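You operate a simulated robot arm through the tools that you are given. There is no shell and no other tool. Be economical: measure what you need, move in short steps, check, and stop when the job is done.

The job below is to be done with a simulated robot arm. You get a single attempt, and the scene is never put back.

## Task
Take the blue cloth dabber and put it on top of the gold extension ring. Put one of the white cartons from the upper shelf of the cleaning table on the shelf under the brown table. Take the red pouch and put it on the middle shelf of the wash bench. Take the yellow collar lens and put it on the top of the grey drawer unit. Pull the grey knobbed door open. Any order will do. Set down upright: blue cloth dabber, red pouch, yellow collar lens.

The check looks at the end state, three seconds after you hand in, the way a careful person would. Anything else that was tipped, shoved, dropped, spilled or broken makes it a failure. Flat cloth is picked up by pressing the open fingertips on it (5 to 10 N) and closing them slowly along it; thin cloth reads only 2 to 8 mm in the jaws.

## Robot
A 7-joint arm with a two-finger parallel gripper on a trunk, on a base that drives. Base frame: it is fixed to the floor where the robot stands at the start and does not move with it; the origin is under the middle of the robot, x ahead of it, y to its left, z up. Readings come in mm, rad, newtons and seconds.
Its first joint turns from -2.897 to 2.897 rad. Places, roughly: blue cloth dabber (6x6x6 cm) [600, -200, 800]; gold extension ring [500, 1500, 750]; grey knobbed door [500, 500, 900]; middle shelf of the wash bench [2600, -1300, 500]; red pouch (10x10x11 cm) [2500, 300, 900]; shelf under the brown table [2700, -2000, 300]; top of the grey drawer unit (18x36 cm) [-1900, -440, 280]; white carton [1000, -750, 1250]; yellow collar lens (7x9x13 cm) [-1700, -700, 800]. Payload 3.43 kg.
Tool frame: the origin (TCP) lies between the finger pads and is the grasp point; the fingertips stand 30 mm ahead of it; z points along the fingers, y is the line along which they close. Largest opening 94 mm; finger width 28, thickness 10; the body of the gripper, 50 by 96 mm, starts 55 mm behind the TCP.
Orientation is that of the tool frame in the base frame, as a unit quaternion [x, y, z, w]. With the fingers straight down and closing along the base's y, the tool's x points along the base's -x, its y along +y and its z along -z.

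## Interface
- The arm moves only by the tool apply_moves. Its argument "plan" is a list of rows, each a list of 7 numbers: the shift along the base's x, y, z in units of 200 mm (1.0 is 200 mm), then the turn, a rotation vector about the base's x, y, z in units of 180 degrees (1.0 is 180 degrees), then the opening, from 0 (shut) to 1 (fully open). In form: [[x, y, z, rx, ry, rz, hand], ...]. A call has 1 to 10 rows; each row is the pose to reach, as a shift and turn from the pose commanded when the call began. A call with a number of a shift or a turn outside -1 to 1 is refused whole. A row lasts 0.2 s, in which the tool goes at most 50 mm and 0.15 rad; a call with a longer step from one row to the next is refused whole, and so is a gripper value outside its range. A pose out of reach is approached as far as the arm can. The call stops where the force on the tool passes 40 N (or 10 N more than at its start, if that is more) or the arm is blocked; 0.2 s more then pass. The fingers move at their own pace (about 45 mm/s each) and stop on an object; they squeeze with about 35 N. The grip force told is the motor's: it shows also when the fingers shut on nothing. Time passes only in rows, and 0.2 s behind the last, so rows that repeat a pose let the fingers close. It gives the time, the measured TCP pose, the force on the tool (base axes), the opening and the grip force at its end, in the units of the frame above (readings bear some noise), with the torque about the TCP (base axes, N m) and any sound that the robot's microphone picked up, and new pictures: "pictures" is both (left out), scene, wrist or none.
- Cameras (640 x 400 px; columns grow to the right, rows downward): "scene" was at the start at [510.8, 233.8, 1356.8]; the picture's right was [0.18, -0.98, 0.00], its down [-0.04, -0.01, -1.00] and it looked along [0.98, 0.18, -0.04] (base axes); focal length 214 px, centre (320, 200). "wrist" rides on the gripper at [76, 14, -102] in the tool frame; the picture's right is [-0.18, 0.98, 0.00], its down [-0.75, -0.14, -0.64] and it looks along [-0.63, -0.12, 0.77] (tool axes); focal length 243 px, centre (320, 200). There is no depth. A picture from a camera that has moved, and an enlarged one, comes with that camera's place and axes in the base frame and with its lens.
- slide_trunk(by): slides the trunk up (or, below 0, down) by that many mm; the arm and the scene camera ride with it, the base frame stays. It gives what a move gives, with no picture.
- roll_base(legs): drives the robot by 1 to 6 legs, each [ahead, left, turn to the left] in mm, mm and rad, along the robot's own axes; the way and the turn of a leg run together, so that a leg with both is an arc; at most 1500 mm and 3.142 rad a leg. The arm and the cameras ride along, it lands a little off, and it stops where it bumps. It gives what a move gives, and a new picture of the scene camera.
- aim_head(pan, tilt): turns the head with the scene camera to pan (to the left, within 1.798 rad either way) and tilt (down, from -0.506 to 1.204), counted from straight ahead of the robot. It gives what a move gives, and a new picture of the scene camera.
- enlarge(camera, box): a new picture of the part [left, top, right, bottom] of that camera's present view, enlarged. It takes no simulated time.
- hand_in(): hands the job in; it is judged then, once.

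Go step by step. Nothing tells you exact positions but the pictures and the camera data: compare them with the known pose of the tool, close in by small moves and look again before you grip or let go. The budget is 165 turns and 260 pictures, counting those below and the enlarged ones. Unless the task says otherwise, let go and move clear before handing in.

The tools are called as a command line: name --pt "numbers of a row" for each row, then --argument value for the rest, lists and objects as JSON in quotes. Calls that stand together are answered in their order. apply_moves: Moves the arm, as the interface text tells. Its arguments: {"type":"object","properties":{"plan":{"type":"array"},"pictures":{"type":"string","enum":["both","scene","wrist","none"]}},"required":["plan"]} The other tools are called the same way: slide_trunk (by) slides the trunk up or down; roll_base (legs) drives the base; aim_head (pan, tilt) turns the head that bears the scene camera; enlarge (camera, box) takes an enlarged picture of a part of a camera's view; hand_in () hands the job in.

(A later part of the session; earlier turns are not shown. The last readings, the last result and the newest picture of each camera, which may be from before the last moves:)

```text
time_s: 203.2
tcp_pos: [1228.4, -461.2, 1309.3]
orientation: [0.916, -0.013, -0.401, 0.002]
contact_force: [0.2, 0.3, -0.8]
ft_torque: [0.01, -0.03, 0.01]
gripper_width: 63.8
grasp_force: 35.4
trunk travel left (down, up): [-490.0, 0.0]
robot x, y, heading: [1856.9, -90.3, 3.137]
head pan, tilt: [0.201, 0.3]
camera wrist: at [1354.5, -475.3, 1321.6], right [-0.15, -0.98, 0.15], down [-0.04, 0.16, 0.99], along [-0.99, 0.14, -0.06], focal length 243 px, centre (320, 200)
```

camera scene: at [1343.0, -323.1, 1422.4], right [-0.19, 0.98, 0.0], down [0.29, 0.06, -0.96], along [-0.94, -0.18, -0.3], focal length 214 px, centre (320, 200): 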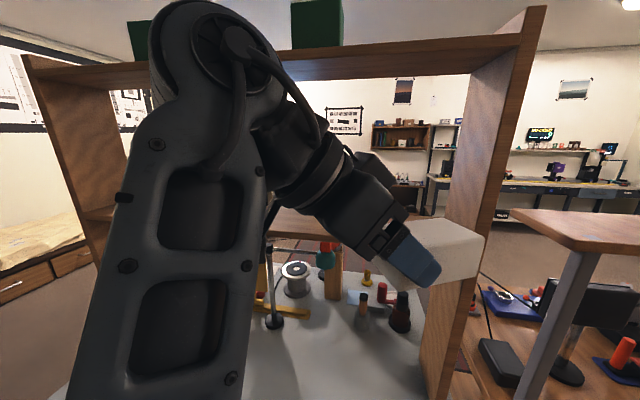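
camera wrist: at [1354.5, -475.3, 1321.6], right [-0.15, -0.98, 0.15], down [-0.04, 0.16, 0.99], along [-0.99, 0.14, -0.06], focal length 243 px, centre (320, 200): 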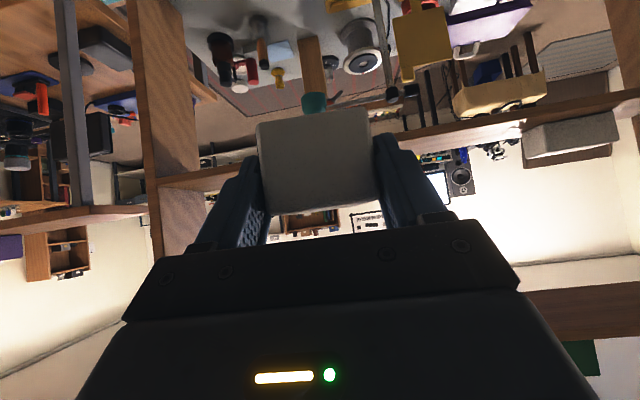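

Now I drive to the brown table region and turn to face +x.

roll_base --legs '[[0, 1050, 0], [0, 1050, 0], [300, 0, 0], [0, 0, 3.14]]'

aim_head --pan 0.0 --tilt 0.4

```text
time_s: 222.6
tcp_pos: [2171.3, -1810.2, 1309.9]
orientation: [0.005, 0.916, 0.005, 0.401]
contact_force: [1.1, 0.8, -0.4]
ft_torque: [0.0, 0.04, 0.0]
gripper_width: 63.7
grasp_force: 34.9
trunk travel left (down, up): [-490.0, 0.0]
robot x, y, heading: [1545.3, -2192.4, 0.013]
head pan, tilt: [0.201, 0.3]
camera scene: at [2058.4, -1946.9, 1422.5], right [0.21, -0.98, 0.0], down [-0.29, -0.06, -0.96], along [0.93, 0.2, -0.3], focal length 214 px, centre (320, 200)
```

scene: 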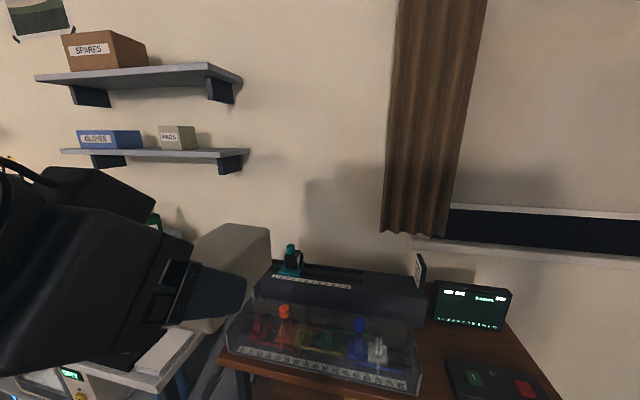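

```text
time_s: 223.3
tcp_pos: [2172.2, -1812.0, 1308.6]
orientation: [0.005, 0.916, 0.005, 0.401]
contact_force: [0.0, 1.0, -0.7]
ft_torque: [0.0, 0.04, 0.0]
gripper_width: 63.6
grasp_force: 35.1
trunk travel left (down, up): [-490.0, 0.0]
robot x, y, heading: [1545.7, -2191.8, 0.012]
head pan, tilt: [0.0, 0.4]
camera scene: at [2059.7, -1965.4, 1413.3], right [0.01, -1.0, 0.0], down [-0.39, -0.01, -0.92], along [0.92, 0.01, -0.39], focal length 214 px, centre (320, 200)
```

scene: 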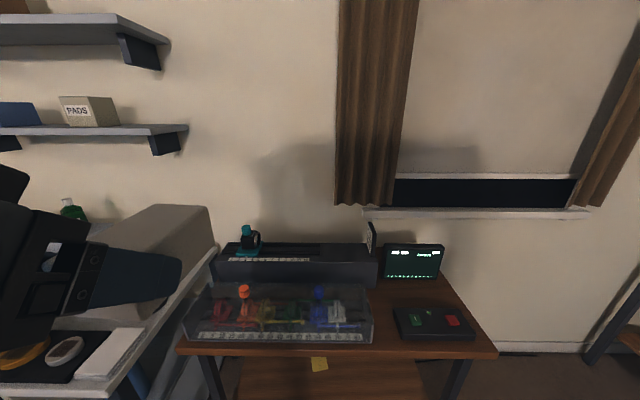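

Brown table front edge is at x≈2467, y from -2480 to -1545. I back off, shift right, lower the trunk and look at the under-shelf.

roll_base --legs '[[-250, 0, -0.012], [0, -190, 0]]'

slide_trunk --by -490

aim_head --pan 0.0 --tilt 0.5

```text
time_s: 226.3
tcp_pos: [1924.9, -2009.4, 1309.3]
orientation: [0.011, 0.916, 0.002, 0.401]
contact_force: [0.2, -0.7, -0.4]
ft_torque: [0.01, 0.03, -0.06]
gripper_width: 63.8
grasp_force: 35.1
trunk travel left (down, up): [-490.0, 0.0]
robot x, y, heading: [1297.2, -2379.9, 0.0]
head pan, tilt: [0.0, 0.4]
camera scene: at [1811.5, -2161.8, 1413.2], right [0.0, -1.0, 0.0], down [-0.39, 0.0, -0.92], along [0.92, 0.0, -0.39], focal length 214 px, centre (320, 200)
```

scene: 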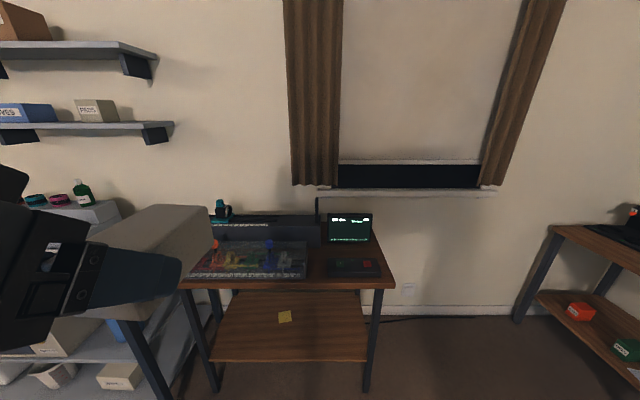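

```text
refused: -490 is not a number from -400 to 400
```

```text
time_s: 226.9
tcp_pos: [1926.4, -2009.3, 1309.0]
orientation: [0.011, 0.916, 0.002, 0.401]
contact_force: [0.1, 1.0, -0.9]
ft_torque: [-0.01, 0.04, 0.02]
gripper_width: 63.5
grasp_force: 34.8
trunk travel left (down, up): [-490.0, 0.0]
robot x, y, heading: [1296.1, -2376.1, 0.002]
head pan, tilt: [0.0, 0.499]
camera scene: at [1809.9, -2162.0, 1404.1], right [0.0, -1.0, 0.0], down [-0.48, 0.0, -0.88], along [0.88, 0.0, -0.48], focal length 214 px, centre (320, 200)
```

scene: 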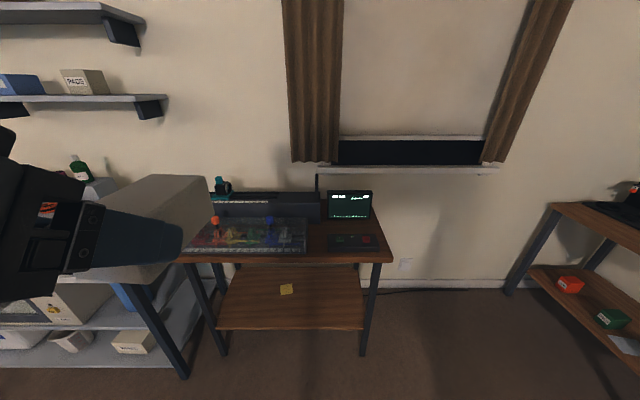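

The shelf under the brown table: y -2392..-1642, x 2455..2866, z≈300. I lower the trunk fully.

slide_trunk --by -400

slide_trunk --by -90

apply_moves --pt "0 0 -0.2 0 0 0 0" --pt "0 0 -0.4 0 0 0 0" --pt "0 0 -0.6 0 0 0 0" --pt "0 0 -0.8 0 0 0 0" --pt "0 0 -1.0 0 0 0 0" --pictures "none"

apply_moves --pt "0 0 -0.2 0 0 0 0" --pt "0 0 -0.4 0 0 0 0" --pt "0 0 -0.6 0 0 0 0" --pt "0 0 -0.8 0 0 0 0" --pt "0 0 -1.0 0 0 0 0" --pictures "scene"

```text
time_s: 230.8
tcp_pos: [1926.4, -2008.7, 909.6]
orientation: [0.011, 0.916, 0.003, 0.401]
contact_force: [-0.5, 0.0, -0.5]
ft_torque: [-0.02, 0.03, -0.02]
gripper_width: 63.5
grasp_force: 34.6
trunk travel left (down, up): [-90.0, 400.0]
robot x, y, heading: [1300.7, -2383.2, -0.0]
head pan, tilt: [0.0, 0.499]
```

```text
time_s: 232.0
tcp_pos: [1926.5, -2009.7, 818.6]
orientation: [0.011, 0.916, 0.002, 0.402]
contact_force: [0.2, -0.3, -0.9]
ft_torque: [-0.03, 0.07, -0.03]
gripper_width: 63.2
grasp_force: 34.9
trunk travel left (down, up): [0.0, 490.0]
robot x, y, heading: [1300.1, -2379.0, -0.002]
head pan, tilt: [0.0, 0.499]
```

```text
time_s: 233.2
tcp_pos: [1924.3, -2009.4, 618.5]
orientation: [0.011, 0.916, 0.003, 0.402]
contact_force: [-0.1, 0.3, -0.5]
ft_torque: [0.03, 0.02, -0.01]
gripper_width: 63.4
grasp_force: 35.2
trunk travel left (down, up): [0.0, 490.0]
robot x, y, heading: [1294.6, -2377.9, 0.005]
head pan, tilt: [0.0, 0.499]
```

```text
time_s: 234.4
tcp_pos: [1925.2, -2009.0, 418.4]
orientation: [0.01, 0.916, 0.004, 0.4]
contact_force: [0.8, 0.1, -0.7]
ft_torque: [0.01, 0.02, 0.04]
gripper_width: 63.6
grasp_force: 34.9
trunk travel left (down, up): [0.0, 490.0]
robot x, y, heading: [1295.3, -2379.5, -0.004]
head pan, tilt: [0.0, 0.499]
camera scene: at [1809.8, -2162.0, 914.2], right [0.0, -1.0, 0.0], down [-0.48, 0.0, -0.88], along [0.88, 0.0, -0.48], focal length 214 px, centre (320, 200)
```

scene: 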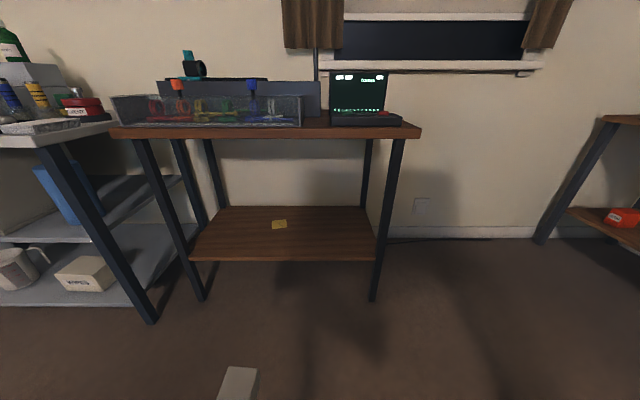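

I roll forward 500 mm toward the shelf.

roll_base --legs '[[500, 0, 0]]'

enlarge --camera "wrist" --box '[0, 0, 640, 400]'

```text
time_s: 237.4
tcp_pos: [2425.8, -2006.1, 418.4]
orientation: [0.008, 0.916, 0.004, 0.4]
contact_force: [-0.4, 0.1, -1.5]
ft_torque: [-0.01, 0.02, 0.01]
gripper_width: 63.5
grasp_force: 35.2
trunk travel left (down, up): [0.0, 490.0]
robot x, y, heading: [1795.1, -2377.1, 0.006]
head pan, tilt: [0.0, 0.499]
camera scene: at [2310.0, -2158.6, 914.1], right [0.0, -1.0, 0.0], down [-0.48, 0.0, -0.88], along [0.88, 0.0, -0.48], focal length 214 px, centre (320, 200)
```

scene: 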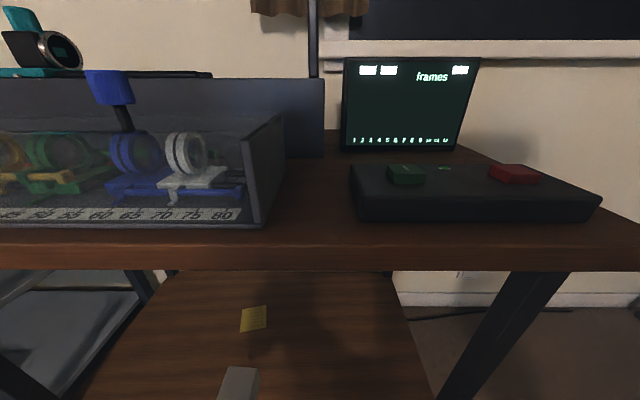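

```text
1.00 times, centred on (320, 200) of wrist (not enlarged: the box is as wide or as high as the picture)
camera zoom: at [2298.4, -1988.0, 430.8], right [0.14, 0.98, 0.15], down [0.04, -0.15, 0.99], along [0.99, -0.13, -0.06], focal length 243 px, centre (320, 200)
```

zoom: 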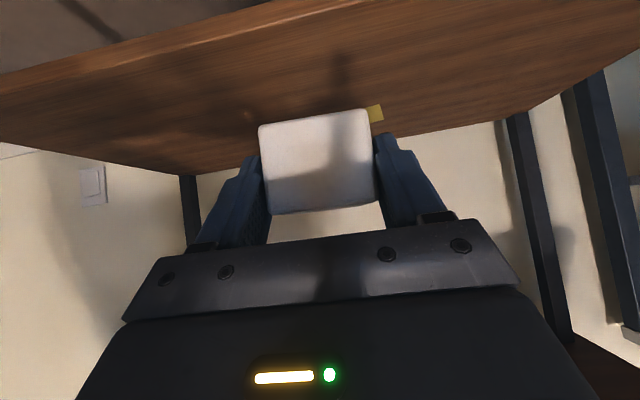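

I extend inward 110 mm (shifting 60 mm away from the note) and lower.

apply_moves --pt "0.15 -0.1 0 0 0 0 0" --pt "0.33 -0.2 0 0 0 0 0" --pt "0.5 -0.3 0 0 0 0 0" --pt "0.55 -0.3 -0.12 0 0 0 0" --pt "0.55 -0.3 -0.27 0 0 0 0" --pictures "both"

```text
time_s: 238.6
tcp_pos: [2534.8, -2066.1, 365.7]
orientation: [0.008, 0.916, 0.003, 0.401]
contact_force: [-0.7, 0.0, -0.7]
ft_torque: [0.02, 0.03, 0.0]
gripper_width: 63.5
grasp_force: 34.6
trunk travel left (down, up): [0.0, 490.0]
robot x, y, heading: [1798.5, -2377.5, 0.005]
head pan, tilt: [0.0, 0.499]
camera scene: at [2310.0, -2158.6, 914.1], right [0.0, -1.0, 0.0], down [-0.48, 0.0, -0.88], along [0.88, 0.0, -0.48], focal length 214 px, centre (320, 200)
camera wrist: at [2408.2, -2048.0, 377.0], right [0.14, 0.98, 0.15], down [0.04, -0.15, 0.99], along [0.99, -0.13, -0.06], focal length 243 px, centre (320, 200)
```

scene: 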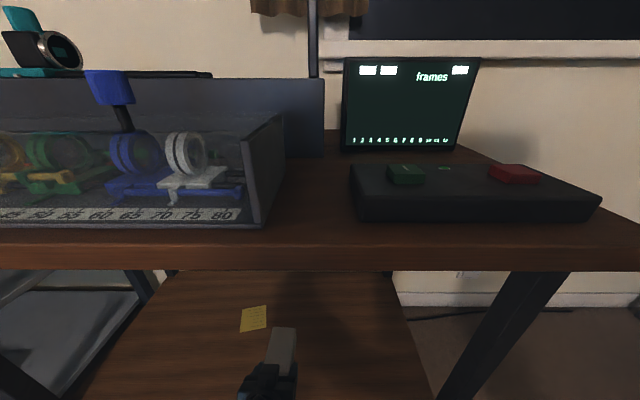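
wrist: 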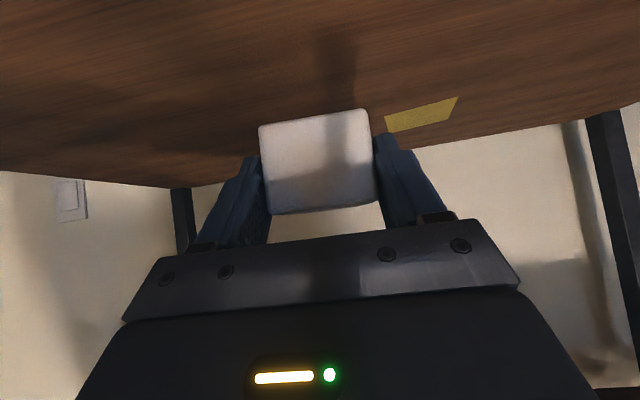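

Lower further in small steps to contact.

apply_moves --pt "0 0 -0.04 0 0 0 0" --pt "0 0 -0.08 0 0 0 0" --pt "0 0 -0.11 0 0 0 0" --pt "0 0 -0.14 0 0 0 0" --pictures "wrist"

```text
time_s: 239.6
tcp_pos: [2535.6, -2065.2, 336.5]
orientation: [0.008, 0.916, 0.004, 0.401]
contact_force: [-0.2, 0.1, -0.2]
ft_torque: [0.03, 0.05, 0.0]
gripper_width: 63.4
grasp_force: 35.0
trunk travel left (down, up): [0.0, 490.0]
robot x, y, heading: [1797.0, -2376.7, 0.009]
head pan, tilt: [0.0, 0.499]
camera wrist: at [2408.5, -2047.7, 349.0], right [0.14, 0.98, 0.15], down [0.04, -0.15, 0.99], along [0.99, -0.13, -0.06], focal length 243 px, centre (320, 200)
```

wrist: 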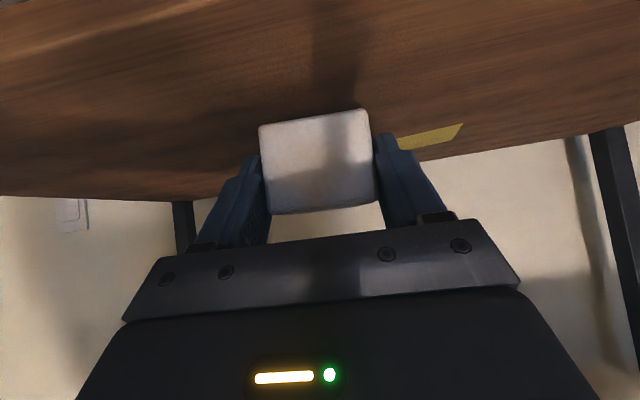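

apply_moves --pt "0 0 -0.02 0 0 0 0" --pt "0 0 -0.04 0 0 0 0" --pt "0 0 -0.06 0 0 0 0" --pt "0 0 -0.08 0 0 0 0" --pictures "none"

```text
time_s: 240.6
tcp_pos: [2535.6, -2065.8, 321.1]
orientation: [0.009, 0.916, 0.003, 0.401]
contact_force: [-0.3, -0.2, -0.2]
ft_torque: [0.0, 0.03, -0.02]
gripper_width: 63.3
grasp_force: 35.1
trunk travel left (down, up): [0.0, 490.0]
robot x, y, heading: [1797.6, -2375.8, 0.009]
head pan, tilt: [0.0, 0.499]
```

No contact yet at z 321; a bit more.

apply_moves --pt "0 0 -0.02 0 0 0 0" --pt "0 0 -0.04 0 0 0 0" --pt "0 0 -0.06 0 0 0 0" --pictures "wrist"

```text
time_s: 241.4
tcp_pos: [2537.0, -2064.0, 312.9]
orientation: [0.008, 0.915, 0.006, 0.404]
contact_force: [2.7, 4.7, 28.3]
ft_torque: [-0.38, -0.05, -0.15]
gripper_width: 63.8
grasp_force: 35.0
trunk travel left (down, up): [0.0, 490.0]
robot x, y, heading: [1797.7, -2379.1, 0.005]
head pan, tilt: [0.0, 0.499]
camera wrist: at [2410.1, -2046.7, 324.0], right [0.13, 0.98, 0.15], down [0.03, -0.16, 0.99], along [0.99, -0.13, -0.05], focal length 243 px, centre (320, 200)
```

wrist: 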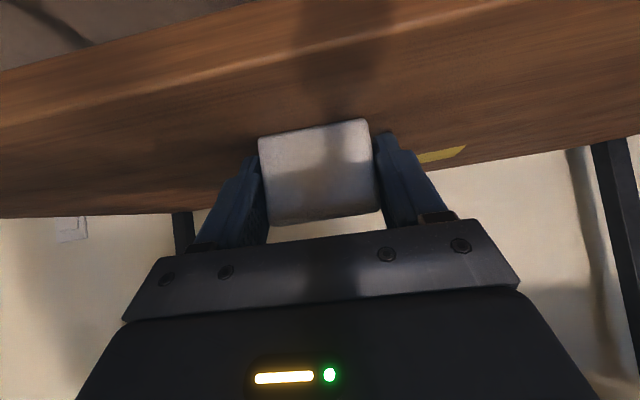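

The carton rests on the shelf. I release and withdraw straight back.

apply_moves --pt "0 0 0.01 0 0 0 0.4" --pt "0 0 0.015 0 0 0 0.8" --pt "0 0 0.02 0 0 0 1" --pt "0 0 0.025 0 0 0 1" --pt "-0.2 0 0.05 0 0 0 1" --pt "-0.4 0 0.1 0 0 0 1" --pt "-0.6 0 0.15 0 0 0 1" --pictures "wrist"

```text
time_s: 243.0
tcp_pos: [2416.6, -2066.3, 339.0]
orientation: [0.008, 0.916, 0.004, 0.401]
contact_force: [0.4, -0.5, 0.2]
ft_torque: [0.02, -0.01, 0.01]
gripper_width: 93.7
grasp_force: 0.0
trunk travel left (down, up): [0.0, 490.0]
robot x, y, heading: [1800.5, -2376.9, 0.006]
head pan, tilt: [0.0, 0.499]
camera wrist: at [2288.8, -2048.0, 350.4], right [0.14, 0.98, 0.15], down [0.04, -0.15, 0.99], along [0.99, -0.13, -0.06], focal length 243 px, centre (320, 200)
```

wrist: 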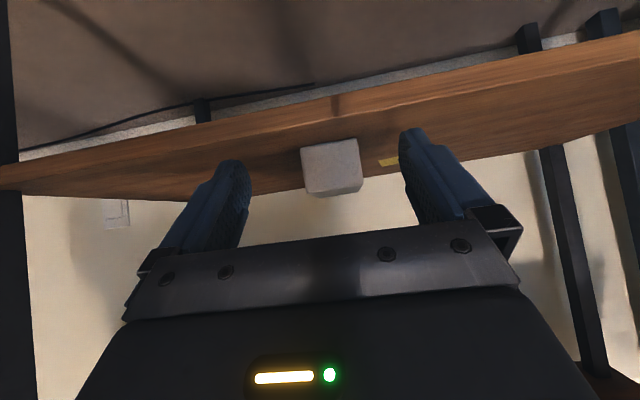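

Carton is in place. Now the pouch: I back off, raise and tuck the hand, and look at the wash bench first.

roll_base --legs '[[-300, 0, 0]]'

slide_trunk --by 400

apply_moves --pt "-0.1 0.1 0.2 0 0 0 1" --pt "-0.2 0.2 0.4 0 0 0 1" --pt "-0.3 0.3 0.6 0 0 0 1" --pt "-0.4 0.3 0.8 0 0 0 1" --pt "-0.5 0.3 1.0 0 0 0 1" --pt "-0.65 0.3 1.0 0 0 0 1" --pictures "none"

roll_base --legs '[[200, 0, 0], [0, 700, 0]]'

aim_head --pan 0.3 --tilt 0.6

```text
time_s: 245.0
tcp_pos: [2112.6, -2066.6, 338.2]
orientation: [0.008, 0.916, 0.003, 0.401]
contact_force: [-0.3, 0.0, -0.3]
ft_torque: [0.01, -0.02, -0.01]
gripper_width: 93.9
grasp_force: 0.1
trunk travel left (down, up): [0.0, 490.0]
robot x, y, heading: [1495.1, -2378.3, 0.005]
head pan, tilt: [0.0, 0.499]
camera scene: at [2005.5, -2160.0, 914.1], right [0.0, -1.0, 0.0], down [-0.48, 0.0, -0.88], along [0.88, 0.0, -0.48], focal length 214 px, centre (320, 200)
```

scene: 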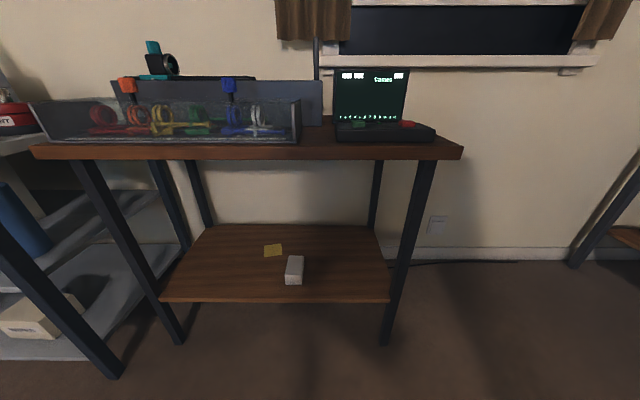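

```text
time_s: 248.9
tcp_pos: [2111.2, -2066.5, 737.8]
orientation: [0.008, 0.916, 0.003, 0.401]
contact_force: [1.3, -0.5, -0.4]
ft_torque: [0.0, -0.05, -0.02]
gripper_width: 94.0
grasp_force: 0.1
trunk travel left (down, up): [-400.0, 90.0]
robot x, y, heading: [1490.6, -2378.0, 0.005]
head pan, tilt: [0.0, 0.499]
```

```text
time_s: 250.3
tcp_pos: [1981.9, -2005.9, 938.9]
orientation: [0.008, 0.916, 0.004, 0.401]
contact_force: [0.1, 0.4, 0.1]
ft_torque: [-0.04, 0.0, 0.0]
gripper_width: 93.9
grasp_force: 0.1
trunk travel left (down, up): [-400.0, 90.0]
robot x, y, heading: [1494.8, -2382.3, 0.005]
head pan, tilt: [0.0, 0.499]
```

```text
time_s: 255.3
tcp_pos: [2174.6, -1303.5, 939.2]
orientation: [0.006, 0.916, 0.004, 0.402]
contact_force: [-0.1, -0.7, 0.0]
ft_torque: [-0.01, 0.03, -0.02]
gripper_width: 94.1
grasp_force: 0.1
trunk travel left (down, up): [-400.0, 90.0]
robot x, y, heading: [1688.5, -1682.1, 0.009]
head pan, tilt: [0.0, 0.499]
camera scene: at [2199.1, -1457.1, 1314.1], right [0.01, -1.0, 0.0], down [-0.48, 0.0, -0.88], along [0.88, 0.01, -0.48], focal length 214 px, centre (320, 200)
```

scene: 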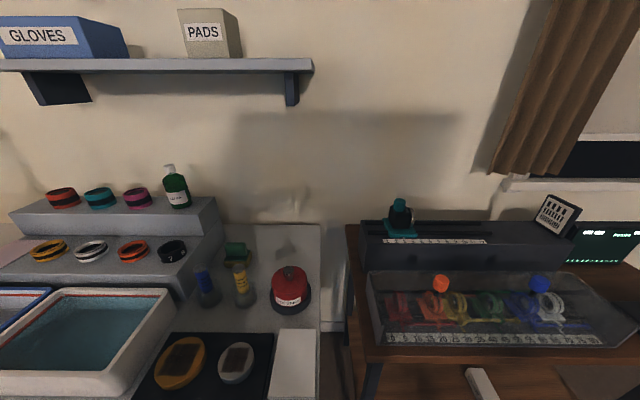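

```text
time_s: 256.1
tcp_pos: [2175.2, -1304.9, 939.0]
orientation: [0.006, 0.916, 0.004, 0.402]
contact_force: [-0.1, -0.3, -0.2]
ft_torque: [0.02, -0.03, -0.01]
gripper_width: 93.7
grasp_force: 0.1
trunk travel left (down, up): [-400.0, 90.0]
robot x, y, heading: [1691.4, -1678.9, 0.006]
head pan, tilt: [0.3, 0.6]
camera scene: at [2192.3, -1431.1, 1305.1], right [0.3, -0.95, 0.0], down [-0.54, -0.17, -0.83], along [0.79, 0.25, -0.56], focal length 214 px, centre (320, 200)
```

scene: 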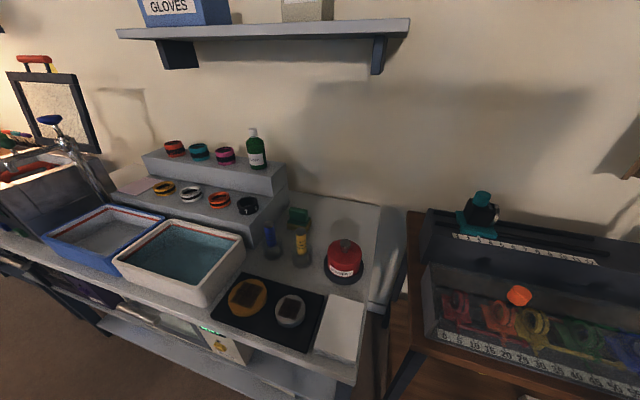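

Carton looks right. I strafe along the aisle to the blue counter with the red pouch.

roll_base --legs '[[0, 820, 0], [0, 820, 0]]'

aim_head --pan 0.3 --tilt 0.7

```text
time_s: 264.5
tcp_pos: [2169.6, 334.2, 939.4]
orientation: [0.007, 0.916, 0.004, 0.402]
contact_force: [0.3, 0.2, -0.9]
ft_torque: [-0.01, 0.0, -0.01]
gripper_width: 94.2
grasp_force: 0.0
trunk travel left (down, up): [-400.0, 90.0]
robot x, y, heading: [1681.6, -35.3, 0.009]
head pan, tilt: [0.3, 0.6]
camera scene: at [2187.0, 208.4, 1305.0], right [0.3, -0.95, 0.0], down [-0.54, -0.17, -0.83], along [0.79, 0.25, -0.56], focal length 214 px, centre (320, 200)
```

scene: 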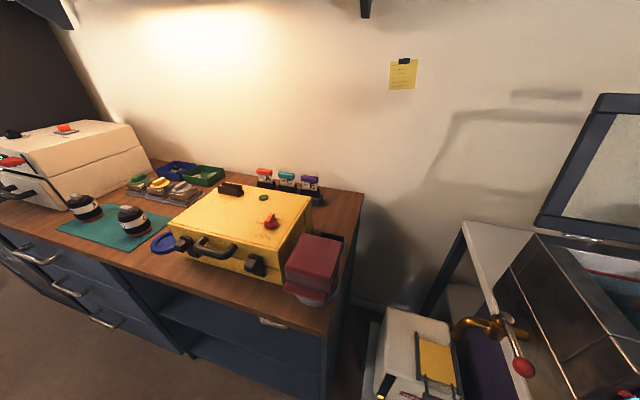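

```text
time_s: 265.1
tcp_pos: [2169.5, 335.1, 940.6]
orientation: [0.008, 0.916, 0.004, 0.401]
contact_force: [-0.5, -0.4, -0.5]
ft_torque: [-0.05, 0.0, -0.04]
gripper_width: 94.1
grasp_force: 0.0
trunk travel left (down, up): [-400.0, 90.0]
robot x, y, heading: [1684.4, -37.0, 0.006]
head pan, tilt: [0.3, 0.7]
camera scene: at [2183.8, 207.4, 1296.4], right [0.3, -0.95, 0.0], down [-0.61, -0.19, -0.77], along [0.73, 0.23, -0.64], focal length 214 px, centre (320, 200)
```

scene: 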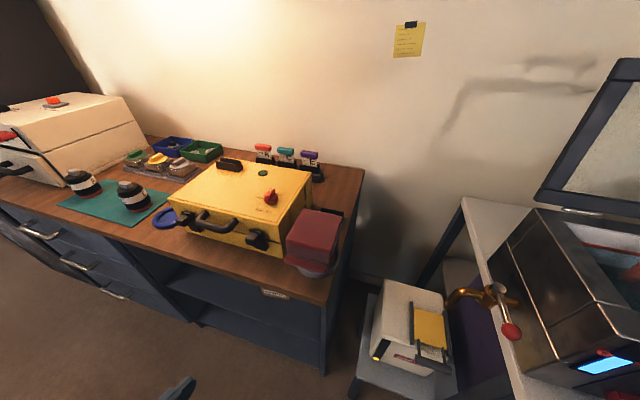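

The red pouch is next to the yellow case, around [2480,320]. I zoom in.

enlarge --camera "scene" --box '[240, 180, 380, 290]'

enlarge --camera "wrist" --box '[0, 0, 640, 400]'

```text
3.64 times, centred on (310, 235) of scene
camera zoom: at [2183.8, 207.4, 1296.4], right [0.3, -0.95, 0.0], down [-0.61, -0.19, -0.77], along [0.73, 0.23, -0.64], focal length 780 px, centre (356, 73)
```

zoom: 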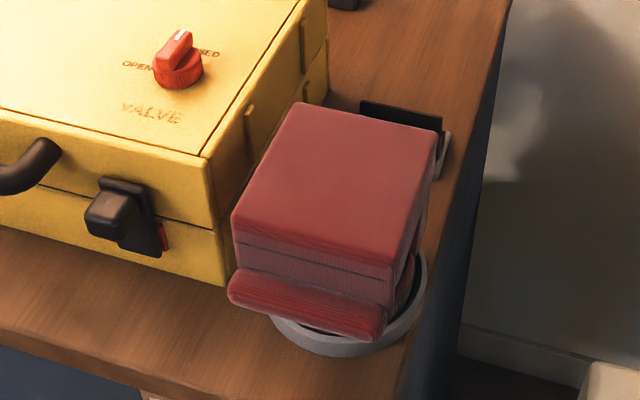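

```text
1.00 times, centred on (320, 200) of wrist (not enlarged: the box is as wide or as high as the picture)
camera zoom: at [2042.2, 352.9, 951.6], right [0.14, 0.98, 0.15], down [0.04, -0.15, 0.99], along [0.99, -0.13, -0.06], focal length 243 px, centre (320, 200)
```

zoom: 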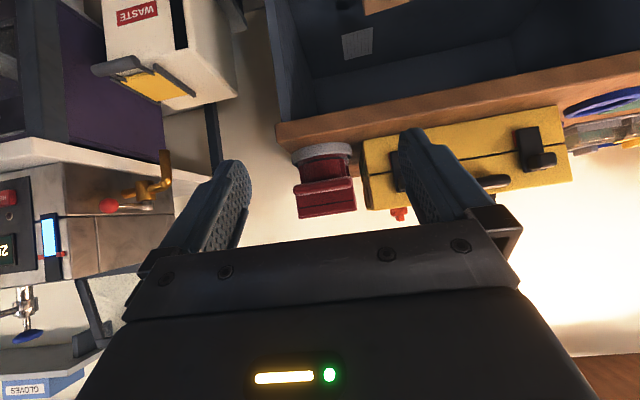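

I need a detailed view of its shape from the front.

enlarge --camera "wrist" --box '[260, 120, 400, 230]'

```text
3.64 times, centred on (330, 175) of wrist
camera zoom: at [2042.2, 352.9, 951.6], right [0.14, 0.98, 0.15], down [0.04, -0.15, 0.99], along [0.99, -0.13, -0.06], focal length 882 px, centre (284, 291)
```

zoom: 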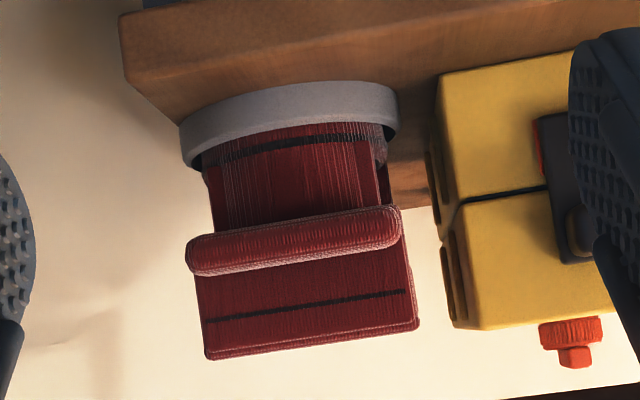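

The lid is ~96 mm wide, too wide; but lid-top to underside of the front roll is ~63 mm. I'll grip that vertically from the front. First shift the robot right a bit and roll the hand so the fingers close vertically.

roll_base --legs '[[0, -100, -0.006]]'

apply_moves --pt "0 0 0 0.0391 -0.0155 -0.0153 1" --pt "0 0.05 0 0.0782 -0.0311 -0.0306 1" --pt "0 0.1 0 0.1172 -0.0466 -0.0459 1" --pt "0 0.15 0 0.1563 -0.0622 -0.0612 1" --pt "0 0.2 0 0.1954 -0.0777 -0.0765 1" --pt "0 0.25 0 0.2345 -0.0933 -0.0918 1" --pictures "none"

apply_moves --pt "0 0.03 0 0.0391 -0.0155 -0.0153 1" --pt "0 0.06 0 0.0782 -0.0311 -0.0306 1" --pt "0 0.09 0 0.1172 -0.0466 -0.0459 1" --pt "0 0.12 -0.02 0.1563 -0.0622 -0.0612 1" --pt "0 0.13 -0.05 0.1954 -0.0777 -0.0765 1" --pt "0 0.13 -0.07 0.2345 -0.0933 -0.0918 1" --pictures "both"

```text
time_s: 266.3
tcp_pos: [2171.6, 234.1, 939.9]
orientation: [0.01, 0.916, 0.003, 0.401]
contact_force: [-0.2, -0.1, 0.2]
ft_torque: [0.02, -0.02, -0.01]
gripper_width: 94.2
grasp_force: 0.0
trunk travel left (down, up): [-400.0, 90.0]
robot x, y, heading: [1683.4, -138.2, 0.003]
head pan, tilt: [0.3, 0.7]
camera scene: at [2185.4, 105.6, 1296.4], right [0.3, -0.95, 0.0], down [-0.62, -0.19, -0.76], along [0.73, 0.23, -0.64], focal length 214 px, centre (320, 200)
```

scene: 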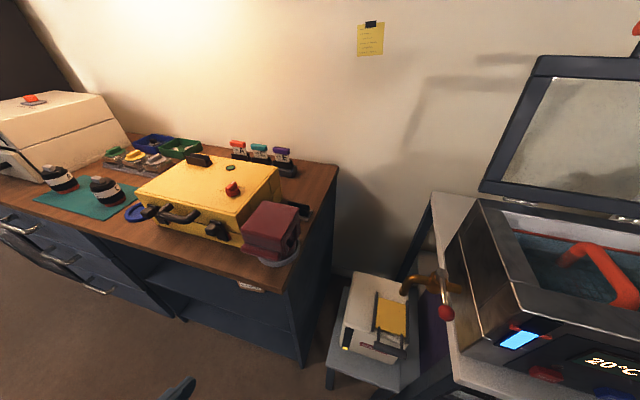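

```text
time_s: 267.7
tcp_pos: [2172.3, 284.6, 940.8]
orientation: [0.281, 0.775, 0.276, 0.493]
contact_force: [0.3, -0.4, 0.6]
ft_torque: [0.04, -0.03, -0.02]
gripper_width: 94.0
grasp_force: 0.0
trunk travel left (down, up): [-400.0, 90.0]
robot x, y, heading: [1679.0, -135.1, -0.001]
head pan, tilt: [0.3, 0.7]
```

```text
time_s: 269.1
tcp_pos: [2171.4, 309.5, 926.4]
orientation: [0.502, 0.5, 0.5, 0.499]
contact_force: [0.6, 0.0, 0.8]
ft_torque: [0.02, 0.0, -0.01]
gripper_width: 93.8
grasp_force: 0.1
trunk travel left (down, up): [-400.0, 90.0]
robot x, y, heading: [1686.0, -137.8, 0.002]
head pan, tilt: [0.3, 0.7]
camera scene: at [2185.4, 105.5, 1296.4], right [0.3, -0.95, 0.0], down [-0.62, -0.19, -0.76], along [0.73, 0.23, -0.64], focal length 214 px, centre (320, 200)
camera wrist: at [2069.2, 388.0, 938.9], right [0.0, -0.19, 0.98], down [-0.64, -0.75, -0.14], along [0.77, -0.63, -0.12], focal length 243 px, centre (320, 200)
```

scene: 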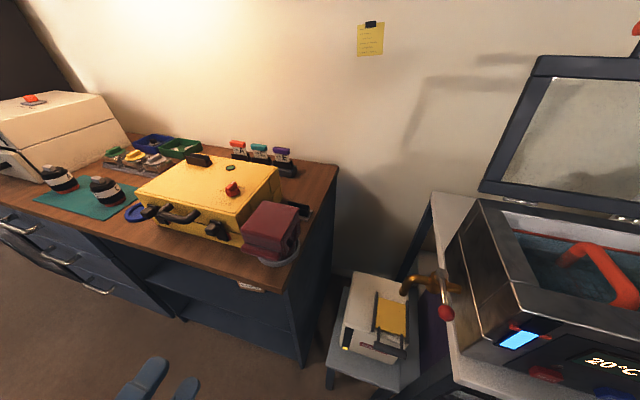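
wrist: 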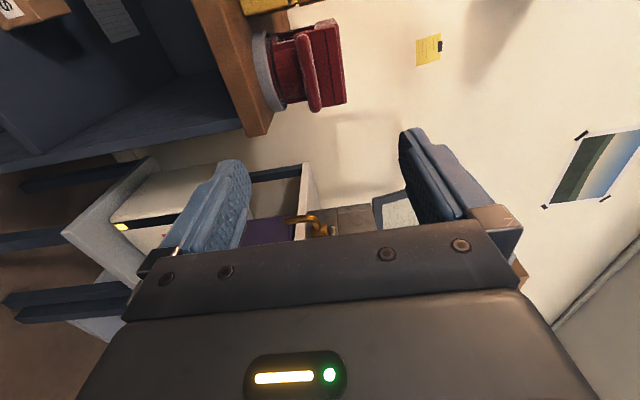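

Pose reached. I zoom on the pouch in both cameras to refine heights.

enlarge --camera "wrist" --box '[230, 0, 390, 130]'

enlarge --camera "scene" --box '[210, 170, 340, 280]'

```text
3.08 times, centred on (310, 65) of wrist
camera zoom: at [2069.2, 388.0, 938.9], right [0.0, -0.19, 0.98], down [-0.64, -0.75, -0.14], along [0.77, -0.63, -0.12], focal length 746 px, centre (351, 615)
```

zoom: 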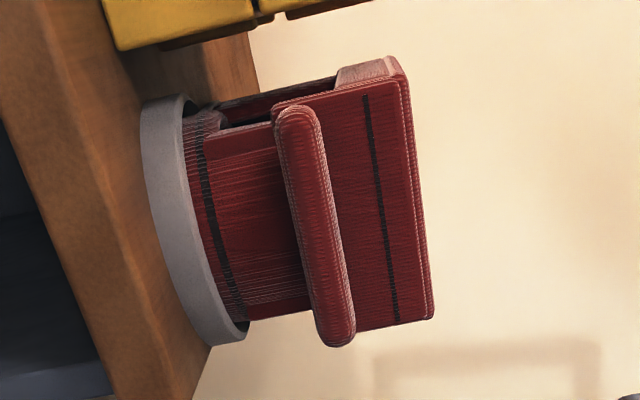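

```text
3.64 times, centred on (275, 225) of scene
camera zoom: at [2185.4, 105.5, 1296.4], right [0.3, -0.95, 0.0], down [-0.62, -0.19, -0.76], along [0.73, 0.23, -0.64], focal length 780 px, centre (484, 109)
```

zoom: 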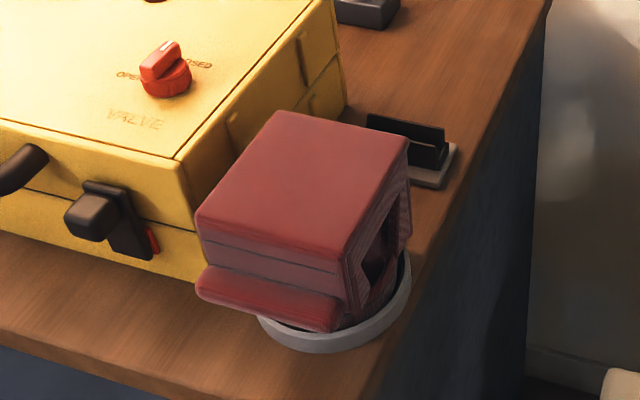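

I need to understand the pouch's right side; zoom more.

enlarge --camera "scene" --box '[255, 195, 305, 270]'

enlarge --camera "wrist" --box '[255, 10, 355, 120]'

```text
5.33 times, centred on (280, 232) of scene
camera zoom: at [2185.4, 105.5, 1296.4], right [0.3, -0.95, 0.0], down [-0.62, -0.19, -0.76], along [0.73, 0.23, -0.64], focal length 1144 px, centre (533, 27)
```

zoom: 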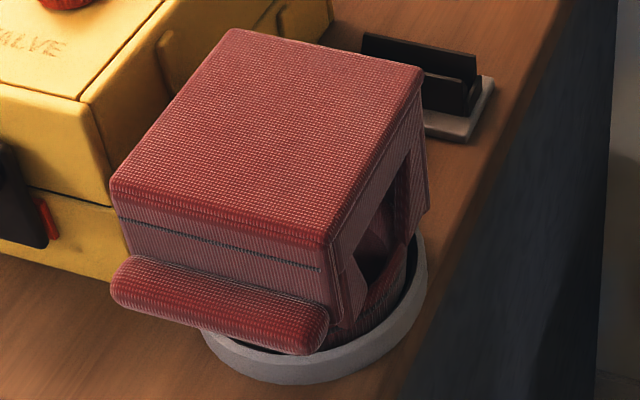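

```text
3.64 times, centred on (305, 65) of wrist
camera zoom: at [2069.2, 388.0, 938.9], right [0.0, -0.19, 0.98], down [-0.64, -0.75, -0.14], along [0.77, -0.63, -0.12], focal length 882 px, centre (374, 691)
```

zoom: 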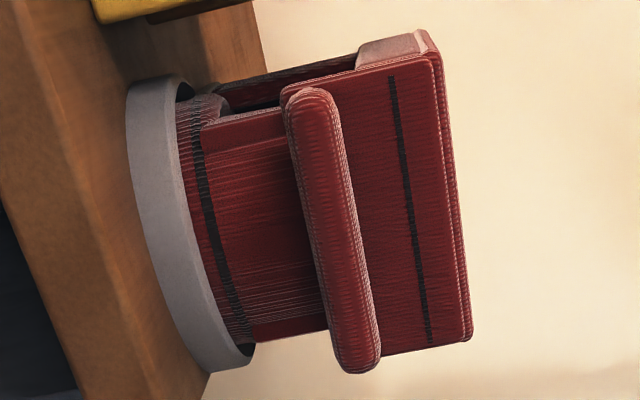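

The pouch has a base drum, a lid (z≈930–956), and open windows under the lid on its sides. I'll pinch the lid from its right side, pointing mostly +y. First yaw the hand left ~70° in free space.

apply_moves --pt "0 -0.09 0.01 0 0 0.043 0.7" --pt "0 -0.18 0.02 0 0 0.086 0.7" --pt "0 -0.27 0.03 0 0 0.13 0.7" --pt "0 -0.36 0.04 0 0 0.173 0.7" --pt "0 -0.45 0.05 0 0 0.216 0.7" --pt "0 -0.54 0.06 0 0 0.259 0.6" --pt "0 -0.63 0.07 0 0 0.302 0.55" --pt "0 -0.72 0.08 0 0 0.346 0.53" --pt "0 -0.8 0.085 0 0 0.389 0.53" --pictures "both"

```text
time_s: 271.1
tcp_pos: [2170.7, 150.9, 943.5]
orientation: [0.123, 0.698, 0.695, 0.122]
contact_force: [-0.2, 0.1, 0.6]
ft_torque: [0.0, 0.01, 0.0]
gripper_width: 49.9
grasp_force: 0.0
trunk travel left (down, up): [-400.0, 90.0]
robot x, y, heading: [1682.9, -136.9, -0.001]
head pan, tilt: [0.3, 0.7]
camera scene: at [2185.0, 105.9, 1296.5], right [0.3, -0.95, 0.0], down [-0.61, -0.19, -0.77], along [0.73, 0.23, -0.64], focal length 214 px, centre (320, 200)
camera wrist: at [2065.0, 81.4, 956.5], right [0.17, -0.06, 0.98], down [0.49, -0.86, -0.14], along [0.85, 0.51, -0.12], focal length 243 px, centre (320, 200)
```

scene: 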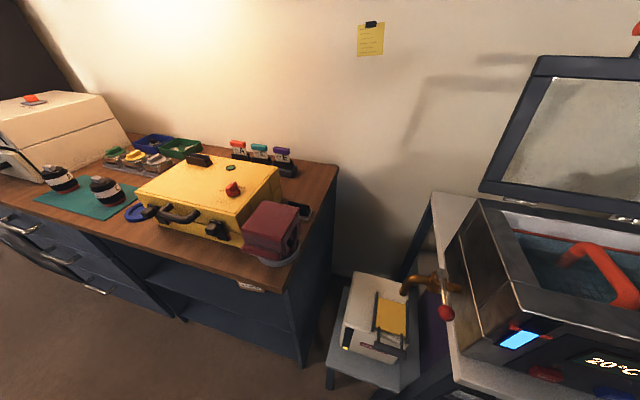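
wrist: 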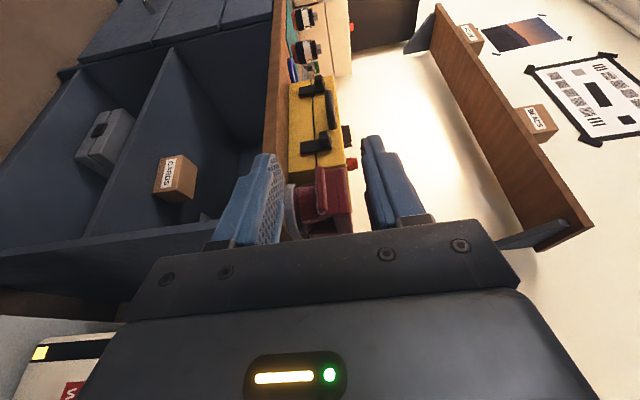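

Good. I roll forward 210 mm, which brings the hand to the pouch's right side.

roll_base --legs '[[210, 0, 0]]'

enlarge --camera "wrist" --box '[0, 0, 640, 400]'

aim_head --pan 0.6 --tilt 0.9

```text
time_s: 272.7
tcp_pos: [2382.7, 149.8, 942.2]
orientation: [0.123, 0.698, 0.695, 0.122]
contact_force: [0.1, -0.2, -0.3]
ft_torque: [0.01, 0.02, 0.02]
gripper_width: 49.5
grasp_force: 0.1
trunk travel left (down, up): [-400.0, 90.0]
robot x, y, heading: [1894.0, -136.1, 0.002]
head pan, tilt: [0.3, 0.7]
camera scene: at [2395.9, 106.1, 1296.4], right [0.3, -0.95, 0.0], down [-0.62, -0.19, -0.76], along [0.73, 0.23, -0.64], focal length 214 px, centre (320, 200)
```

scene: 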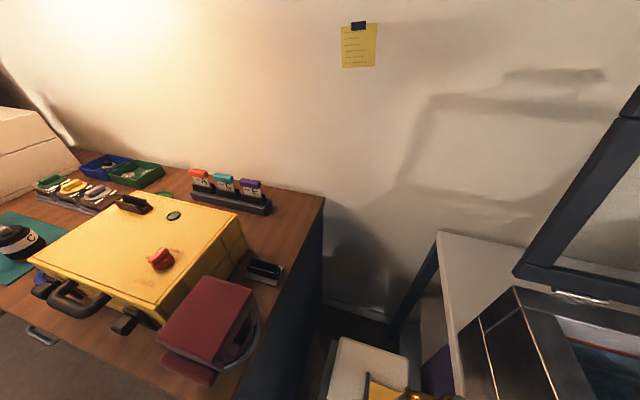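

```text
1.00 times, centred on (320, 200) of wrist (not enlarged: the box is as wide or as high as the picture)
camera zoom: at [2275.5, 82.0, 956.1], right [0.18, -0.06, 0.98], down [0.49, -0.86, -0.14], along [0.85, 0.5, -0.12], focal length 243 px, centre (320, 200)
```

zoom: 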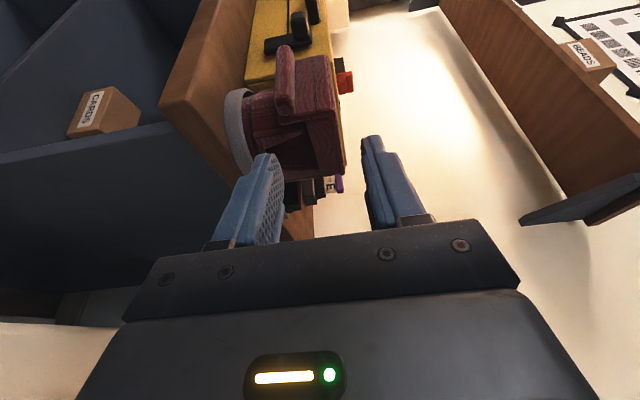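

```text
time_s: 273.5
tcp_pos: [2382.4, 149.7, 942.1]
orientation: [0.124, 0.698, 0.695, 0.122]
contact_force: [0.3, 0.7, 0.1]
ft_torque: [0.0, 0.02, -0.02]
gripper_width: 49.9
grasp_force: 0.1
trunk travel left (down, up): [-400.0, 90.0]
robot x, y, heading: [1895.1, -133.3, 0.004]
head pan, tilt: [0.6, 0.901]
camera scene: at [2377.1, 123.5, 1280.3], right [0.57, -0.82, 0.0], down [-0.65, -0.44, -0.62], along [0.51, 0.35, -0.78], focal length 214 px, centre (320, 200)
```

scene: 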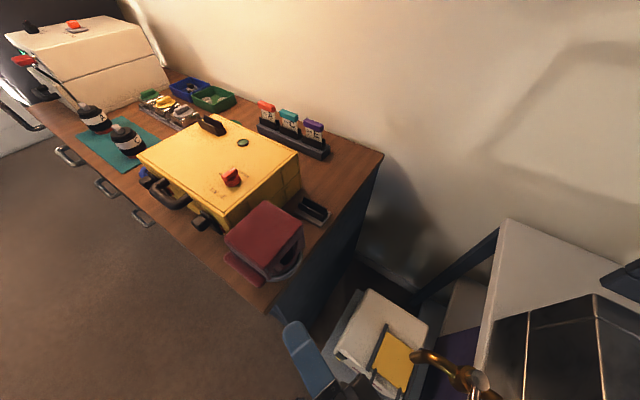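

Great views of the side window. I zoom on both for exact geometry.

enlarge --camera "wrist" --box '[220, 30, 380, 190]'

enlarge --camera "scene" --box '[205, 180, 345, 300]'

```text
2.50 times, centred on (300, 110) of wrist
camera zoom: at [2275.5, 82.0, 956.1], right [0.18, -0.06, 0.98], down [0.49, -0.86, -0.14], along [0.85, 0.5, -0.12], focal length 606 px, centre (370, 425)
```

zoom: 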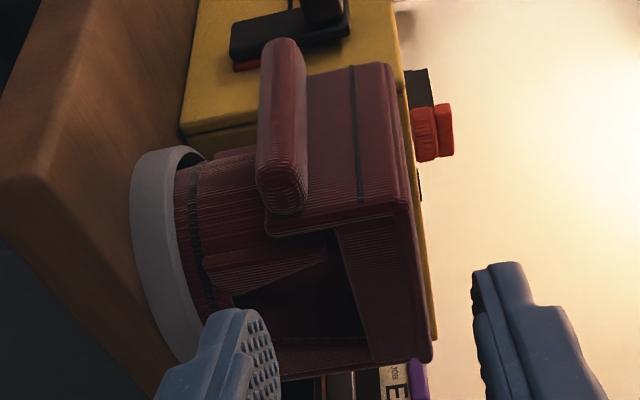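

```text
3.33 times, centred on (275, 240) of scene
camera zoom: at [2377.1, 123.5, 1280.3], right [0.57, -0.82, 0.0], down [-0.65, -0.44, -0.62], along [0.51, 0.35, -0.78], focal length 715 px, centre (470, 67)
```

zoom: 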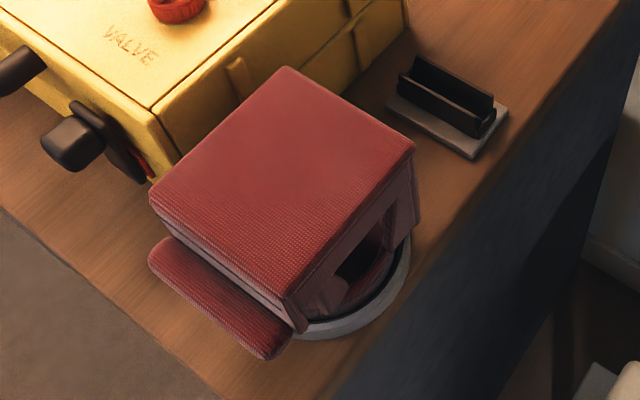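

Lid spans z 926–955.5, and the window centre is near x≈2478. I align on the approach line and check before entering.

apply_moves --pt "0.14 0.04 0 0 0 0 0.53" --pt "0.278 0.1 -0.005 0 0 0 0.53" --pt "0.278 0.14 -0.005 0 0 0 0.53" --pt "0.32 0.26 -0.005 0 0 0 0.53" --pictures "none"

enlarge --camera "wrist" --box '[200, 60, 420, 240]'

enlarge --camera "scene" --box '[205, 180, 405, 340]'

```text
time_s: 274.5
tcp_pos: [2447.3, 202.6, 940.8]
orientation: [0.124, 0.698, 0.695, 0.123]
contact_force: [-0.3, 0.3, -0.3]
ft_torque: [-0.03, 0.01, -0.01]
gripper_width: 49.9
grasp_force: 0.1
trunk travel left (down, up): [-400.0, 90.0]
robot x, y, heading: [1891.4, -134.7, 0.007]
head pan, tilt: [0.6, 0.901]
```

```text
2.22 times, centred on (310, 150) of wrist
camera zoom: at [2339.7, 134.0, 954.7], right [0.18, -0.06, 0.98], down [0.49, -0.86, -0.14], along [0.85, 0.5, -0.12], focal length 539 px, centre (342, 311)
```

zoom: 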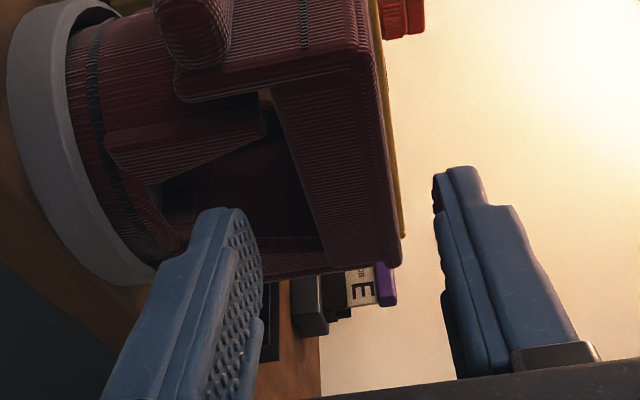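

```text
2.50 times, centred on (305, 260) of scene
camera zoom: at [2377.1, 123.2, 1280.3], right [0.57, -0.82, 0.0], down [-0.65, -0.44, -0.62], along [0.51, 0.35, -0.78], focal length 536 px, centre (358, 50)
```

zoom: 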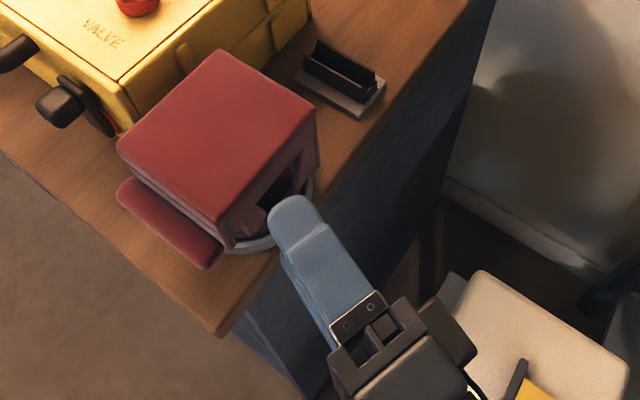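

Fingers are lined up with lid and window; I shift 8 mm in +x and enter 45 mm.

apply_moves --pt "0.04 0 0 0 0 0 0.53" --pt "0.075 0.095 0 0 0 0 0.53" --pt "0.117 0.21 0 0 0 0 0.53" --pictures "none"

enlarge --camera "wrist" --box '[200, 60, 420, 240]'

enlarge --camera "scene" --box '[205, 180, 405, 340]'

```text
time_s: 275.3
tcp_pos: [2470.6, 243.0, 941.6]
orientation: [0.124, 0.698, 0.695, 0.122]
contact_force: [-0.8, 0.0, -0.3]
ft_torque: [0.0, -0.03, 0.0]
gripper_width: 50.1
grasp_force: 0.1
trunk travel left (down, up): [-400.0, 90.0]
robot x, y, heading: [1893.4, -134.3, 0.003]
head pan, tilt: [0.6, 0.901]
```

```text
2.22 times, centred on (310, 150) of wrist
camera zoom: at [2362.5, 175.6, 955.1], right [0.18, -0.06, 0.98], down [0.49, -0.86, -0.14], along [0.85, 0.5, -0.12], focal length 539 px, centre (342, 311)
```

zoom: 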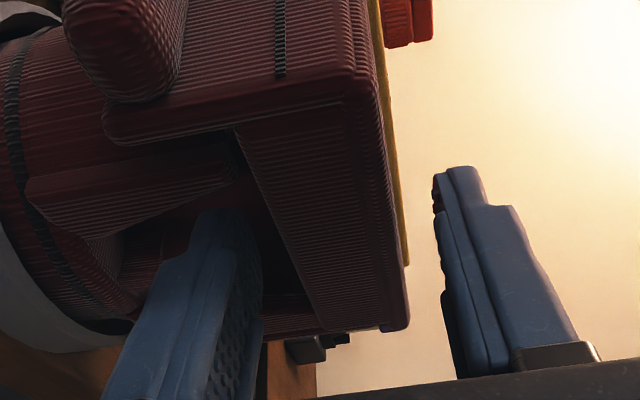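

```text
2.50 times, centred on (305, 260) of scene
camera zoom: at [2377.1, 123.2, 1280.3], right [0.57, -0.82, 0.0], down [-0.65, -0.44, -0.62], along [0.51, 0.35, -0.78], focal length 536 px, centre (358, 50)
```

zoom: 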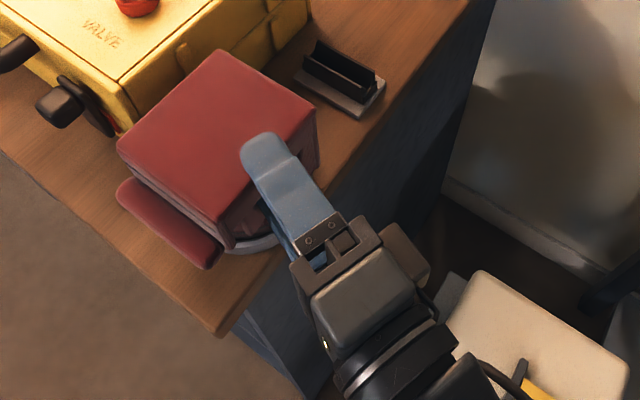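

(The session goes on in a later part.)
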